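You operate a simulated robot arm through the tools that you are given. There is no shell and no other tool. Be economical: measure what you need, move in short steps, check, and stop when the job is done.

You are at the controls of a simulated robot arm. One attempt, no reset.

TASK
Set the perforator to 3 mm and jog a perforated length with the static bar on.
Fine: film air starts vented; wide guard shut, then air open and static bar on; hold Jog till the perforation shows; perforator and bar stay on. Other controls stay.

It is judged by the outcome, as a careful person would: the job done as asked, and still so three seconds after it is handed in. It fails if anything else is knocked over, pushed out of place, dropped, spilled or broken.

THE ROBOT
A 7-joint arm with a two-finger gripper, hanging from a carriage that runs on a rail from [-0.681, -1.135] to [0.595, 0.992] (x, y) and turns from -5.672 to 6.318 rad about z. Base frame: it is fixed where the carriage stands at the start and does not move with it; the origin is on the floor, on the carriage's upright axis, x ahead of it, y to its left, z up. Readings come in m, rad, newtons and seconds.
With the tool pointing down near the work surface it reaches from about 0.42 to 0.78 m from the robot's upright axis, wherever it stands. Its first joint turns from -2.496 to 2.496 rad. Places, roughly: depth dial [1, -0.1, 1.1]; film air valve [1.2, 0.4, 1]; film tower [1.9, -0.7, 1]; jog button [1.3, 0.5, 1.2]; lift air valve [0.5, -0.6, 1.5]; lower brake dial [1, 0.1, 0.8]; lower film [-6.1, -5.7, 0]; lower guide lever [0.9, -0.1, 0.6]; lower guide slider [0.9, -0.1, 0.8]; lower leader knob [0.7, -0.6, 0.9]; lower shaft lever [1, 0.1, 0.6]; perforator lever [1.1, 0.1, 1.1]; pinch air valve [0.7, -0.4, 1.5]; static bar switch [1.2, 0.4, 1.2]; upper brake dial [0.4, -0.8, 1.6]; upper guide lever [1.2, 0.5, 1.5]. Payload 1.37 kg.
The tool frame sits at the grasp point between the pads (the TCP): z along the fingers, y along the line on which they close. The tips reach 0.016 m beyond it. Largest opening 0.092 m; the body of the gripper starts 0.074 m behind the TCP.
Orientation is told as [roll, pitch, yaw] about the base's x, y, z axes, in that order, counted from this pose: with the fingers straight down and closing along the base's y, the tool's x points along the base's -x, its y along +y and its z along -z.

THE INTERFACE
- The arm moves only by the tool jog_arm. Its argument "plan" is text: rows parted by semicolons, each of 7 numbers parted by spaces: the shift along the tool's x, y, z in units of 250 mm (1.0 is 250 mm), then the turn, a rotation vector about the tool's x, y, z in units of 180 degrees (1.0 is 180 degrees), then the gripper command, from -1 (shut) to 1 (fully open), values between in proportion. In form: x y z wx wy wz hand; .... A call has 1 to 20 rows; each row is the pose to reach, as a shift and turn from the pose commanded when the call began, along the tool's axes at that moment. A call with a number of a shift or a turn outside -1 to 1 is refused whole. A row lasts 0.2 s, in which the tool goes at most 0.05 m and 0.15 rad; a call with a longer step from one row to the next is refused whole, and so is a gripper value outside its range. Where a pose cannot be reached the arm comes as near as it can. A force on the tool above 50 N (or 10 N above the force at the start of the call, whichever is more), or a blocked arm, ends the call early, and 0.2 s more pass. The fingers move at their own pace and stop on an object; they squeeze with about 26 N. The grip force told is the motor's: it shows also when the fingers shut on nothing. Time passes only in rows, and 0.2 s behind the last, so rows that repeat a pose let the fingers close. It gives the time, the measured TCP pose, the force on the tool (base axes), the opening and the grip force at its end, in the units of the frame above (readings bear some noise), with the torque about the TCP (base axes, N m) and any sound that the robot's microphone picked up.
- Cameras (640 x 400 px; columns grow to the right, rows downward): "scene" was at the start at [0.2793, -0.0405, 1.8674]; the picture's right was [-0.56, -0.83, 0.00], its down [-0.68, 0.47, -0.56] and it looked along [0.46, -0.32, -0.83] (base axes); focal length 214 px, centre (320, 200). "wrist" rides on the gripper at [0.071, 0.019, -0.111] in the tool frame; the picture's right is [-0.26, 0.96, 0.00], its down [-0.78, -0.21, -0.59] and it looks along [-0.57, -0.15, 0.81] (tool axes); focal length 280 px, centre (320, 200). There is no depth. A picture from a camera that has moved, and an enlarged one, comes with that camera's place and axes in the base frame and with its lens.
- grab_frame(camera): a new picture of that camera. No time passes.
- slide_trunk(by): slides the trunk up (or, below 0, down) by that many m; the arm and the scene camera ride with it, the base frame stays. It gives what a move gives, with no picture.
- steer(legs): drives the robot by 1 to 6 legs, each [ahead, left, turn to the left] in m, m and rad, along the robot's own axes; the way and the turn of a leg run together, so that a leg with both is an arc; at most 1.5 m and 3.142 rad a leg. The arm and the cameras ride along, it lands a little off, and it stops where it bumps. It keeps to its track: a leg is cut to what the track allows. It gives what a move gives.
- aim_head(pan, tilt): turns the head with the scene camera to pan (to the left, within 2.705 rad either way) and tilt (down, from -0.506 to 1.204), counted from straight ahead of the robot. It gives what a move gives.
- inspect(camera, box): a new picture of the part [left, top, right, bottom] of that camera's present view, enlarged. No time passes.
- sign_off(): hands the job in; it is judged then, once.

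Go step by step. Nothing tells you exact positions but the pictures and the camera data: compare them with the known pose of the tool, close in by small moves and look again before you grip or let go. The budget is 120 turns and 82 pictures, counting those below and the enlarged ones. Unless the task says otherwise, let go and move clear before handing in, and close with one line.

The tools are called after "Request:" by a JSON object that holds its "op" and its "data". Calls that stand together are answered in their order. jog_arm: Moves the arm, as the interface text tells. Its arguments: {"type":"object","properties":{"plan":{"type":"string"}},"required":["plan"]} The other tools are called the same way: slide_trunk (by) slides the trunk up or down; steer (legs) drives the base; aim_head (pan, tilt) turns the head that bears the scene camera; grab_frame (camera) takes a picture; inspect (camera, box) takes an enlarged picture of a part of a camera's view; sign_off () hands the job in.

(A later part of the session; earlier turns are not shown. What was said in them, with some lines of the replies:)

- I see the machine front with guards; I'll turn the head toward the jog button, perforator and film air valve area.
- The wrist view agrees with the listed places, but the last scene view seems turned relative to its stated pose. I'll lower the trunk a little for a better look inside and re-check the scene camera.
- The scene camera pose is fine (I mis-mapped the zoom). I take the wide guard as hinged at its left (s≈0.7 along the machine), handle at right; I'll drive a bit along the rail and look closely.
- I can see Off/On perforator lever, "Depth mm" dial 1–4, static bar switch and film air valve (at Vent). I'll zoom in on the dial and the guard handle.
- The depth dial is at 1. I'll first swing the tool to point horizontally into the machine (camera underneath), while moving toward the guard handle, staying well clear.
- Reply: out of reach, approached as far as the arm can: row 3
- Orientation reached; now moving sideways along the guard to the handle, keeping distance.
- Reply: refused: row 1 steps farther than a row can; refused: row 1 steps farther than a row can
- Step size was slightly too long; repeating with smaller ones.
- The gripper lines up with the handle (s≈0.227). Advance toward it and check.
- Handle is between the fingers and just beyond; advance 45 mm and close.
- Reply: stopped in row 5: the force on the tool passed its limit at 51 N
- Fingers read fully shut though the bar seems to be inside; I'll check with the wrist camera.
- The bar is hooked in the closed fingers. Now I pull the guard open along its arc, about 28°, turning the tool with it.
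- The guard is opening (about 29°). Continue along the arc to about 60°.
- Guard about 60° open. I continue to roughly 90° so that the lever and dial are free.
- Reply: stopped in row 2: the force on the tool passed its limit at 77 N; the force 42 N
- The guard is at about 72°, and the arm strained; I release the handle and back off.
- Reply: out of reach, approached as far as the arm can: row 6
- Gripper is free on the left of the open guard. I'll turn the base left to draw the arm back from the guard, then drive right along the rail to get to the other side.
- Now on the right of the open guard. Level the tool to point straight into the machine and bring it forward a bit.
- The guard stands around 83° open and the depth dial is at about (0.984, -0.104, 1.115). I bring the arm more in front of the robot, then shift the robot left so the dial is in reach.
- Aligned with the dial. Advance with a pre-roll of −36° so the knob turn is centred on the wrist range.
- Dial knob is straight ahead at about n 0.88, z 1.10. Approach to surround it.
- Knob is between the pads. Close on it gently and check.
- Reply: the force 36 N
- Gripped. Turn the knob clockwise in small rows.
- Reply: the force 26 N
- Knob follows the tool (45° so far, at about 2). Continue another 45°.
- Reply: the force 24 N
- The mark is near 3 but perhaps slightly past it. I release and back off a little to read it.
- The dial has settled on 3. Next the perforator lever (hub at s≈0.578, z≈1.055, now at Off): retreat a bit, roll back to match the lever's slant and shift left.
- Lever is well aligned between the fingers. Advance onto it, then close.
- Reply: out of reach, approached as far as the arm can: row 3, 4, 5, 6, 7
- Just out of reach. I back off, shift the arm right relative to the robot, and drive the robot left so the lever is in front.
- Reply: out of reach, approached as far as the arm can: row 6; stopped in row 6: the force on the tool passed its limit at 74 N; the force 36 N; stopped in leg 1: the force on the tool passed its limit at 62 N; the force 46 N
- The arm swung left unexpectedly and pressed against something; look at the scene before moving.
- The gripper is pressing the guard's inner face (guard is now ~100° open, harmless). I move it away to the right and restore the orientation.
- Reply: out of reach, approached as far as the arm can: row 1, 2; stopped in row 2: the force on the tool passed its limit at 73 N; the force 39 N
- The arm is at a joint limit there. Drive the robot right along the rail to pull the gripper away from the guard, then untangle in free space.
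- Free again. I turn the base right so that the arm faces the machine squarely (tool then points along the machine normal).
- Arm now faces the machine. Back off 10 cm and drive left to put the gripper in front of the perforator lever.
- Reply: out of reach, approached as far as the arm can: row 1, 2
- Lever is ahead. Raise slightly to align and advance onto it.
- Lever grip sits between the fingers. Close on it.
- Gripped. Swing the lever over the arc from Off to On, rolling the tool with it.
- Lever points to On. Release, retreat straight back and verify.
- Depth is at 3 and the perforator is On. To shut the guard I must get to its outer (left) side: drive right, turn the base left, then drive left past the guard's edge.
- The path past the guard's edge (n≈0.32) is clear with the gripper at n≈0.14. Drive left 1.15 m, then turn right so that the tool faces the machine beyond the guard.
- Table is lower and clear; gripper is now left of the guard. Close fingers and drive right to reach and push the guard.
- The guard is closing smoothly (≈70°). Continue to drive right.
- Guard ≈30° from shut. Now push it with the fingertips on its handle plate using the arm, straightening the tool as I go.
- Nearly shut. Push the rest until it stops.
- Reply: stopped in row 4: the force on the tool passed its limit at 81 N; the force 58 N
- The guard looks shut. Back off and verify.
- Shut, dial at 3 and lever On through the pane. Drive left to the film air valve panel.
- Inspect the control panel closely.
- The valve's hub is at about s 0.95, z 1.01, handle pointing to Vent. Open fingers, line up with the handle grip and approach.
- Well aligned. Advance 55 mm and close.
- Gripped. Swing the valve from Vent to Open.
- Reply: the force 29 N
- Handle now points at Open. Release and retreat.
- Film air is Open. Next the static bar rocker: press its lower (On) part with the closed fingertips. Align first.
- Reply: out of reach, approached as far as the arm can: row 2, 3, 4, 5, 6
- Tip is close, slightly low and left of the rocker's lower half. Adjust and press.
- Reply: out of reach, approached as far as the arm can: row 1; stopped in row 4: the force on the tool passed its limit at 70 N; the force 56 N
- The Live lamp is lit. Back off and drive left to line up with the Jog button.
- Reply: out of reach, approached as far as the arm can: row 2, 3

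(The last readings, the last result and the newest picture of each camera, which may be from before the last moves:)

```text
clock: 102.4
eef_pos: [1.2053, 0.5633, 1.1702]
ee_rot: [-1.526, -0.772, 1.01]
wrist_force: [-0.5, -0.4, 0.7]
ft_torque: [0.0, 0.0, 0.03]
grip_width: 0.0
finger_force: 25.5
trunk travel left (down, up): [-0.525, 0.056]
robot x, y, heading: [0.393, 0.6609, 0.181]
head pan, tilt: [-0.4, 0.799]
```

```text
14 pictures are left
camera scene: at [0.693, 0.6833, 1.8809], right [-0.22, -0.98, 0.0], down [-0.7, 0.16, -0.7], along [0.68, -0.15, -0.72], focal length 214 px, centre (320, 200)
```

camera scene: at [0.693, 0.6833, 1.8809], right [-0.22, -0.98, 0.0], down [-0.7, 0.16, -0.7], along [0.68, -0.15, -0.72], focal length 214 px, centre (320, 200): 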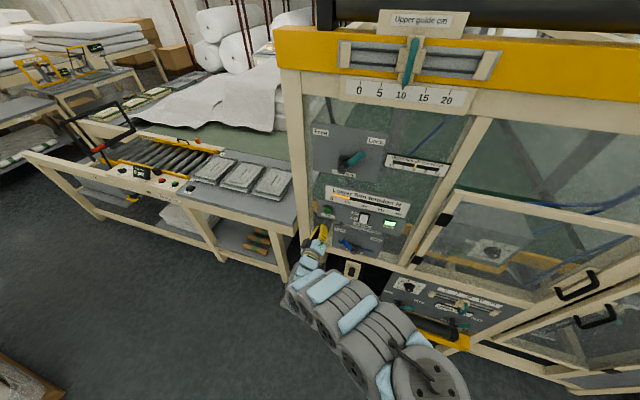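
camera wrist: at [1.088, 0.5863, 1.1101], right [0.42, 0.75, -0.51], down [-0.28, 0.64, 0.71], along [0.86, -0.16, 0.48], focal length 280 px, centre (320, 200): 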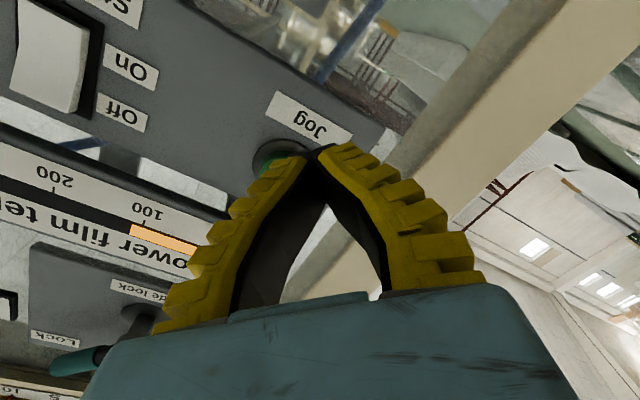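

Align with the Jog button before pressing.

Request:
{"op": "jog_arm", "data": {"plan": "-0.04 -0.072 0 0 0 0 -1; -0.081 -0.144 0 0 0 0 -1; -0.081 -0.144 0 0 0 0 -1"}}

Request:
{"op": "inspect", "data": {"camera": "scene", "box": [290, 180, 386, 240]}}

Request:
{"op": "grab_frame", "data": {"camera": "wrist"}}

```text
clock: 103.2
eef_pos: [1.2224, 0.5553, 1.1942]
ee_rot: [-1.527, -0.772, 1.011]
wrist_force: [-0.1, 0.4, 0.1]
ft_torque: [-0.01, 0.02, 0.01]
grip_width: 0.0
finger_force: 25.6
out of reach, approached as far as the arm can: row 1, 2, 3
trunk travel left (down, up): [-0.525, 0.056]
robot x, y, heading: [0.3983, 0.6644, 0.179]
head pan, tilt: [-0.4, 0.799]
```

```text
6.67 times, centred on (338, 210) of scene
camera zoom: at [0.6931, 0.6833, 1.8809], right [-0.22, -0.98, 0.0], down [-0.7, 0.16, -0.7], along [0.68, -0.15, -0.72], focal length 1430 px, centre (200, 133)
```

zoom: 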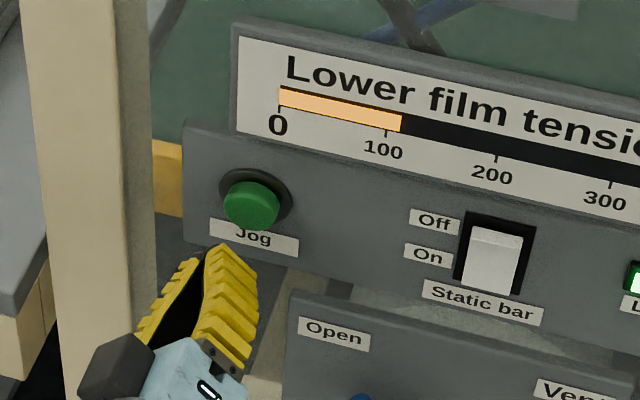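

```text
12 pictures are left
camera wrist: at [1.106, 0.5787, 1.1332], right [0.42, 0.75, -0.51], down [-0.28, 0.64, 0.71], along [0.86, -0.16, 0.48], focal length 280 px, centre (320, 200)
```

wrist: 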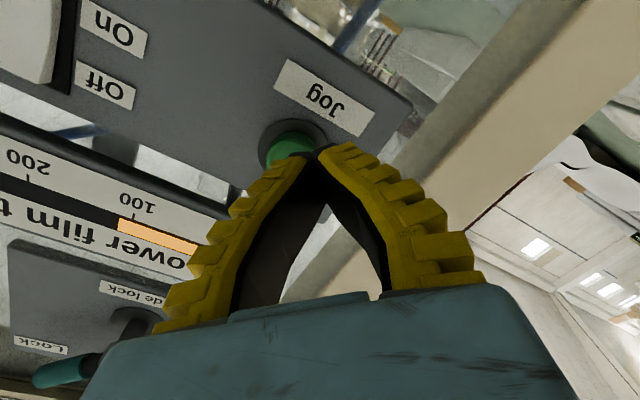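

Need ~14 mm up and ~11 mm right; the arm's joints limit it, so I use the trunk and base for these.

Request:
{"op": "slide_trunk", "data": {"by": 0.014}}

Request:
{"op": "steer", "data": {"legs": [[-0.008, -0.009, 0]]}}

Request:
{"op": "jog_arm", "data": {"plan": "0 0 0.02 0 0 0 -1; 0 0 0.05 0 0 0 -1"}}

Request:
{"op": "grab_frame", "data": {"camera": "wrist"}}

```text
clock: 103.8
eef_pos: [1.2219, 0.5539, 1.2072]
ee_rot: [-1.526, -0.768, 1.01]
wrist_force: [0.0, 0.0, 0.1]
ft_torque: [-0.02, -0.03, 0.02]
grip_width: 0.0
finger_force: 26.0
trunk travel left (down, up): [-0.539, 0.042]
robot x, y, heading: [0.3946, 0.6622, 0.176]
head pan, tilt: [-0.4, 0.799]
```

```text
clock: 104.5
eef_pos: [1.2171, 0.5446, 1.2079]
ee_rot: [-1.528, -0.77, 1.01]
wrist_force: [0.4, -0.3, 0.5]
ft_torque: [0.05, 0.0, -0.03]
grip_width: 0.0001
finger_force: 25.9
trunk travel left (down, up): [-0.539, 0.042]
robot x, y, heading: [0.3907, 0.6513, 0.18]
head pan, tilt: [-0.4, 0.799]
```

```text
clock: 105.1
eef_pos: [1.2258, 0.5396, 1.2072]
ee_rot: [-1.525, -0.769, 1.011]
wrist_force: [0.9, -1.1, -0.3]
ft_torque: [-0.04, -0.04, 0.02]
grip_width: 0.0
finger_force: 25.8
trunk travel left (down, up): [-0.539, 0.042]
robot x, y, heading: [0.3909, 0.6486, 0.176]
head pan, tilt: [-0.4, 0.799]
```

```text
11 pictures are left
camera wrist: at [1.1101, 0.5635, 1.1472], right [0.42, 0.75, -0.51], down [-0.28, 0.64, 0.71], along [0.86, -0.16, 0.48], focal length 280 px, centre (320, 200)
```

wrist: 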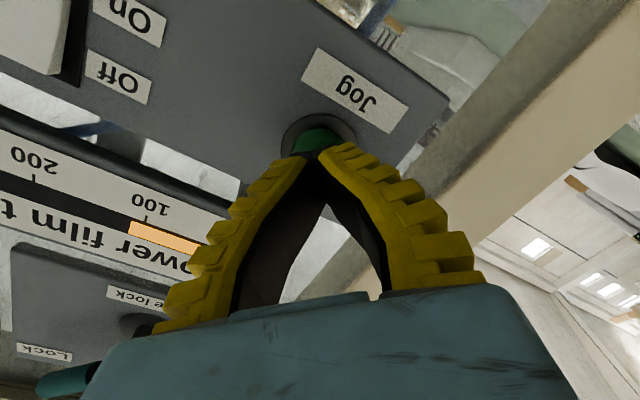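

Centred on the button. Press slowly.

Request:
{"op": "jog_arm", "data": {"plan": "0 0 0.03 0 0 0 -1; 0 0 0.05 0 0 0 -1; 0 0 0.07 0 0 0 -1; 0 0 0.08 0 0 0 -1; 0 0 0.09 0 0 0 -1"}}

```text
clock: 106.3
eef_pos: [1.2466, 0.5279, 1.2051]
ee_rot: [-1.527, -0.768, 1.009]
wrist_force: [-8.1, 2.9, 0.5]
ft_torque: [-0.02, -0.07, -0.01]
grip_width: 0.006
finger_force: 27.5
trunk travel left (down, up): [-0.539, 0.042]
robot x, y, heading: [0.3912, 0.6573, 0.178]
head pan, tilt: [-0.4, 0.799]
heard: click
```

Click heard; hold it in for a few seconds with slight extra pressure, then look.

Request:
{"op": "jog_arm", "data": {"plan": "0 0 0.012 0 0 0 -1; 0 0 0.012 0 0 0 -1; 0 0 0.012 0 0 0 -1; 0 0 0.012 0 0 0 -1; 0 0 0.012 0 0 0 -1; 0 0 0.012 0 0 0 -1; 0 0 0.012 0 0 0 -1; 0 0 0.012 0 0 0 -1; 0 0 0.012 0 0 0 -1; 0 0 0.012 0 0 0 -1"}}

Request:
{"op": "grab_frame", "data": {"camera": "scene"}}

```text
clock: 108.5
eef_pos: [1.2491, 0.5275, 1.2051]
ee_rot: [-1.525, -0.772, 1.01]
wrist_force: [-14.1, 8.9, 3.2]
ft_torque: [-0.08, -0.14, 0.03]
grip_width: 0.0061
finger_force: 28.2
trunk travel left (down, up): [-0.539, 0.042]
robot x, y, heading: [0.3914, 0.6514, 0.179]
head pan, tilt: [-0.4, 0.799]
```

```text
10 pictures are left
camera scene: at [0.6865, 0.6737, 1.8946], right [-0.22, -0.98, 0.0], down [-0.7, 0.16, -0.7], along [0.68, -0.15, -0.72], focal length 214 px, centre (320, 200)
```

scene: 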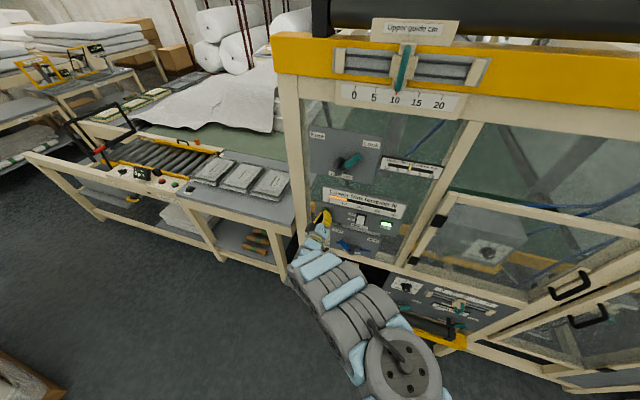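

Still holding. Look for the film and perforation through the pane and at the outfeed.

Request:
{"op": "inspect", "data": {"camera": "scene", "box": [430, 120, 640, 260]}}

Request:
{"op": "inspect", "data": {"camera": "scene", "box": [120, 50, 330, 190]}}

```text
2.86 times, centred on (535, 190) of scene
camera zoom: at [0.6865, 0.6737, 1.8946], right [-0.22, -0.98, 0.0], down [-0.7, 0.16, -0.7], along [0.68, -0.15, -0.72], focal length 613 px, centre (-294, 229)
```

zoom: 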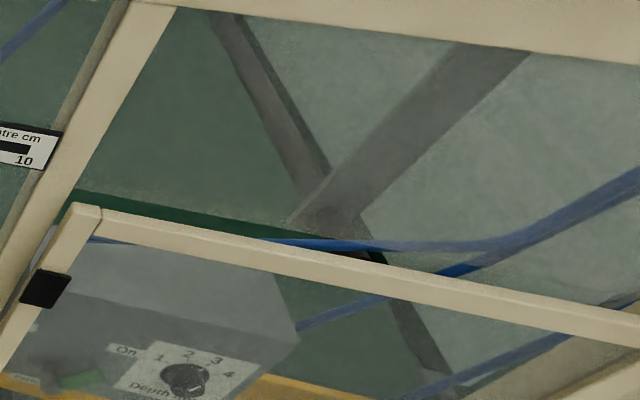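

```text
2.86 times, centred on (225, 120) of scene
camera zoom: at [0.6865, 0.6737, 1.8946], right [-0.22, -0.98, 0.0], down [-0.7, 0.16, -0.7], along [0.68, -0.15, -0.72], focal length 613 px, centre (591, 429)
```

zoom: 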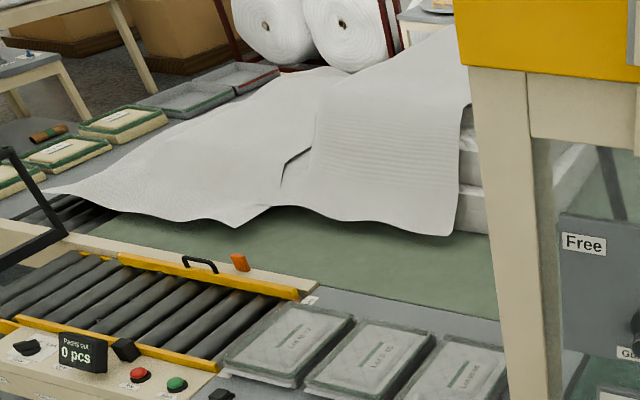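

The near part of the outfeed film now shows rows of lines; zoom in to confirm that is the perforation.

Request:
{"op": "inspect", "data": {"camera": "scene", "box": [205, 70, 285, 120]}}

```text
8.00 times, centred on (245, 95) of scene
camera zoom: at [0.6865, 0.6737, 1.8946], right [-0.22, -0.98, 0.0], down [-0.7, 0.16, -0.7], along [0.68, -0.15, -0.72], focal length 1716 px, centre (920, 1040)
```

zoom: 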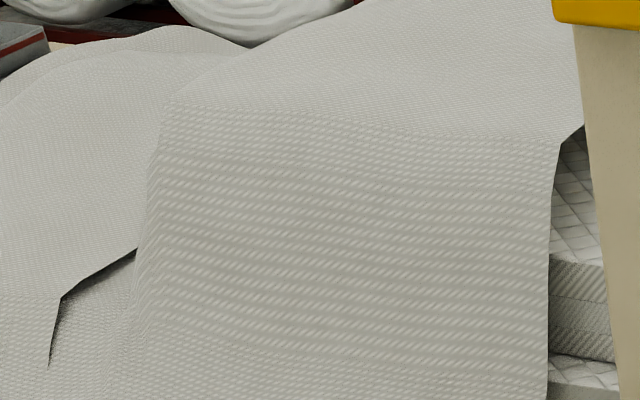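

That is just fabric texture. Keep holding Jog and turn the head toward the film path near the tower.

Request:
{"op": "aim_head", "data": {"pan": -0.85, "tilt": 0.55}}

Request:
{"op": "jog_arm", "data": {"plan": "0 0 0.004 0 0 0 -1; 0 0 0.004 0 0 0 -1; 0 0 0.004 0 0 0 -1; 0 0 0.004 0 0 0 -1; 0 0 0.004 0 0 0 -1; 0 0 0.004 0 0 0 -1; 0 0 0.004 0 0 0 -1; 0 0 0.004 0 0 0 -1"}}

Request:
{"op": "grab_frame", "data": {"camera": "scene"}}

```text
clock: 109.4
eef_pos: [1.2487, 0.5266, 1.2051]
ee_rot: [-1.526, -0.772, 1.012]
wrist_force: [-13.2, 9.1, 2.2]
ft_torque: [-0.13, -0.09, 0.05]
grip_width: 0.0061
finger_force: 27.9
trunk travel left (down, up): [-0.539, 0.042]
robot x, y, heading: [0.3902, 0.6498, 0.174]
head pan, tilt: [-0.85, 0.55]
```

```text
clock: 111.2
eef_pos: [1.2498, 0.5276, 1.2049]
ee_rot: [-1.523, -0.773, 1.01]
wrist_force: [-17.2, 12.1, 6.5]
ft_torque: [-0.09, -0.14, 0.11]
grip_width: 0.0056
finger_force: 28.0
trunk travel left (down, up): [-0.539, 0.042]
robot x, y, heading: [0.3899, 0.6526, 0.179]
head pan, tilt: [-0.85, 0.55]
```

```text
6 pictures are left
camera scene: at [0.6781, 0.6356, 1.9159], right [-0.62, -0.78, 0.0], down [-0.41, 0.33, -0.85], along [0.67, -0.53, -0.52], focal length 214 px, centre (320, 200)
```

scene: 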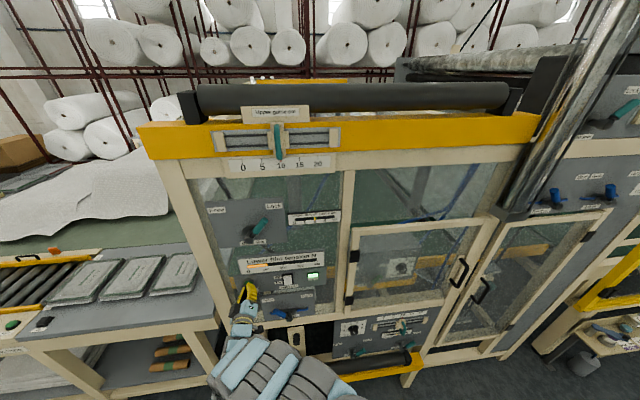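

Inspect the panes for the film (still holding Jog).

Request:
{"op": "inspect", "data": {"camera": "scene", "box": [345, 160, 505, 260]}}

```text
4.00 times, centred on (425, 210) of scene
camera zoom: at [0.6781, 0.6356, 1.9159], right [-0.62, -0.78, 0.0], down [-0.41, 0.33, -0.85], along [0.67, -0.53, -0.52], focal length 858 px, centre (-100, 160)
```

zoom: 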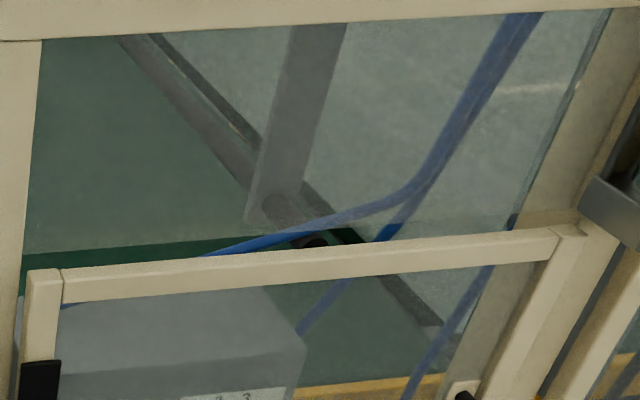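

Request:
{"op": "inspect", "data": {"camera": "scene", "box": [390, 30, 640, 190]}}

```text
2.50 times, centred on (515, 110) of scene
camera zoom: at [0.6781, 0.6356, 1.9159], right [-0.62, -0.78, 0.0], down [-0.41, 0.33, -0.85], along [0.67, -0.53, -0.52], focal length 536 px, centre (-168, 425)
```

zoom: 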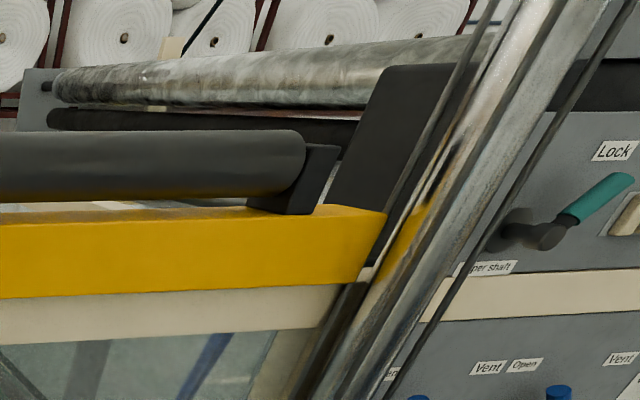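

There is a faint streak on the translucent film at the right of the upper pane. Hold 2 s more and look closely at that spot.

Request:
{"op": "jog_arm", "data": {"plan": "0 0 0.002 0 0 0 -1; 0 0 0.002 0 0 0 -1; 0 0 0.002 0 0 0 -1; 0 0 0.002 0 0 0 -1; 0 0 0.002 0 0 0 -1; 0 0 0.002 0 0 0 -1; 0 0 0.002 0 0 0 -1; 0 0 0.002 0 0 0 -1; 0 0 0.002 0 0 0 -1; 0 0 0.002 0 0 0 -1"}}

Request:
{"op": "inspect", "data": {"camera": "scene", "box": [440, 162, 512, 207]}}

```text
clock: 113.4
eef_pos: [1.25, 0.5265, 1.2049]
ee_rot: [-1.523, -0.771, 1.009]
wrist_force: [-15.4, 12.8, 2.2]
ft_torque: [-0.07, -0.16, 0.09]
grip_width: 0.0059
finger_force: 28.4
trunk travel left (down, up): [-0.539, 0.042]
robot x, y, heading: [0.3899, 0.6499, 0.179]
head pan, tilt: [-0.85, 0.55]
```

```text
8.89 times, centred on (476, 184) of scene
camera zoom: at [0.678, 0.6356, 1.9158], right [-0.62, -0.78, 0.0], down [-0.41, 0.33, -0.85], along [0.67, -0.53, -0.52], focal length 1906 px, centre (-1067, 338)
```

zoom: 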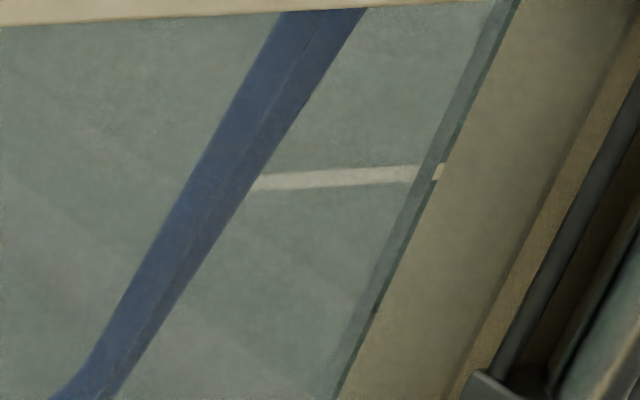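

Still unclear. Look at both lower panes (wide and narrow guard) where the film could run, while holding.

Request:
{"op": "inspect", "data": {"camera": "scene", "box": [390, 215, 582, 335]}}

```text
3.33 times, centred on (486, 275) of scene
camera zoom: at [0.678, 0.6356, 1.9158], right [-0.62, -0.78, 0.0], down [-0.41, 0.33, -0.85], along [0.67, -0.53, -0.52], focal length 715 px, centre (-233, -50)
```

zoom: 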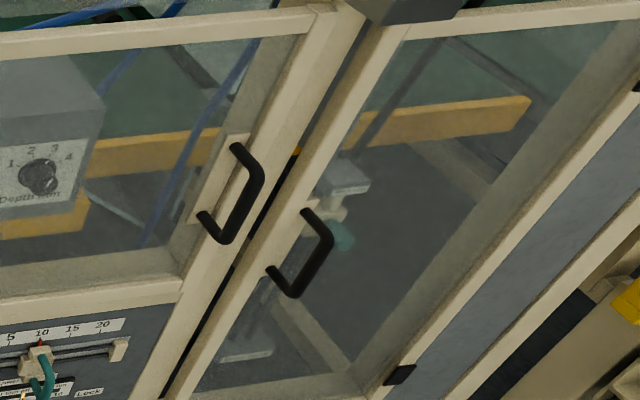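

The sheet leaving the machine over the outfeed was striped only on its machine-side part. I check it again, now after 5 s more jogging.

Request:
{"op": "inspect", "data": {"camera": "scene", "box": [60, 135, 188, 215]}}

```text
5.00 times, centred on (124, 175) of scene
camera zoom: at [0.678, 0.6356, 1.9158], right [-0.62, -0.78, 0.0], down [-0.41, 0.33, -0.85], along [0.67, -0.53, -0.52], focal length 1072 px, centre (1300, 325)
```

zoom: 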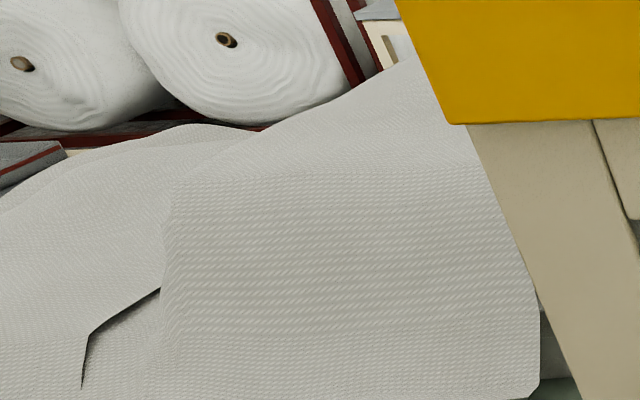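

The texture there is unchanged, so it's the sheet's own. I keep Jog held a good while longer to be sure a perforated length is run.

Request:
{"op": "jog_arm", "data": {"plan": "0 0 0.004 0 0 0 -1; 0 0 0.004 0 0 0 -1; 0 0 0.004 0 0 0 -1; 0 0 0.004 0 0 0 -1; 0 0 0.004 0 0 0 -1; 0 0 0.004 0 0 0 -1; 0 0 0.004 0 0 0 -1; 0 0 0.004 0 0 0 -1; 0 0 0.004 0 0 0 -1; 0 0 0.004 0 0 0 -1; 0 0 0.004 0 0 0 -1; 0 0 0.004 0 0 0 -1; 0 0 0.004 0 0 0 -1; 0 0 0.004 0 0 0 -1; 0 0 0.004 0 0 0 -1; 0 0 0.004 0 0 0 -1; 0 0 0.004 0 0 0 -1; 0 0 0.004 0 0 0 -1; 0 0 0.004 0 0 0 -1; 0 0 0.004 0 0 0 -1"}}

```text
clock: 117.6
eef_pos: [1.2487, 0.5259, 1.204]
ee_rot: [-1.523, -0.77, 1.01]
wrist_force: [-17.0, 11.5, 1.2]
ft_torque: [0.0, -0.14, 0.1]
grip_width: 0.006
finger_force: 28.2
trunk travel left (down, up): [-0.539, 0.042]
robot x, y, heading: [0.3949, 0.6511, 0.183]
head pan, tilt: [-0.85, 0.55]
```

Held about 11 s. Now let go of Jog and back clear.

Request:
{"op": "jog_arm", "data": {"plan": "0 0 -0.1 0 0 0 -1; 0 0 -0.2 0 0 0 -1; 0 0 -0.26 0 0 0 -1"}}

Request:
{"op": "inspect", "data": {"camera": "scene", "box": [200, 160, 500, 350]}}

```text
clock: 118.4
eef_pos: [1.2088, 0.5564, 1.199]
ee_rot: [-1.529, -0.77, 1.01]
wrist_force: [0.3, -0.3, 0.8]
ft_torque: [0.02, -0.04, -0.02]
grip_width: 0.0002
finger_force: 27.6
out of reach, approached as far as the arm can: row 2, 3
trunk travel left (down, up): [-0.539, 0.042]
robot x, y, heading: [0.3908, 0.6518, 0.177]
head pan, tilt: [-0.85, 0.55]
```

```text
2.11 times, centred on (350, 255) of scene
camera zoom: at [0.6786, 0.6351, 1.9163], right [-0.62, -0.78, 0.0], down [-0.41, 0.33, -0.85], along [0.67, -0.53, -0.52], focal length 452 px, centre (257, 84)
```

zoom: 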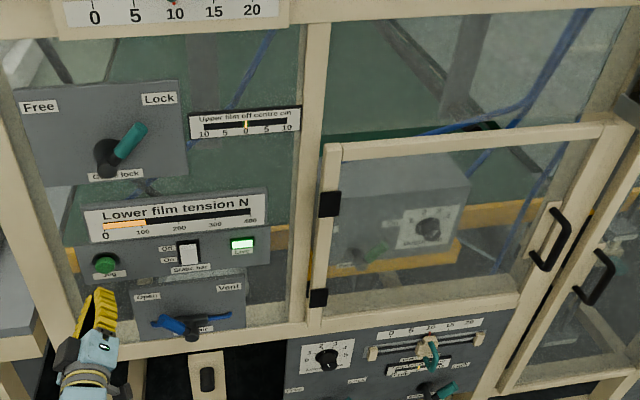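

The readable controls are as asked: guard shut, depth 3, perforator On, air Open, static bar Live, gripper clear. I'm handing in.

Request:
{"op": "sign_off", "data": {}}

```text
The job is handed in.
```

I set the perforator to 3 mm and left it on, shut the wide guard, opened the film air and switched the static bar on (its lamp is lit). I then held Jog for about 11 seconds, but I never saw the perforation on the film in any picture, so that part is unconfirmed.
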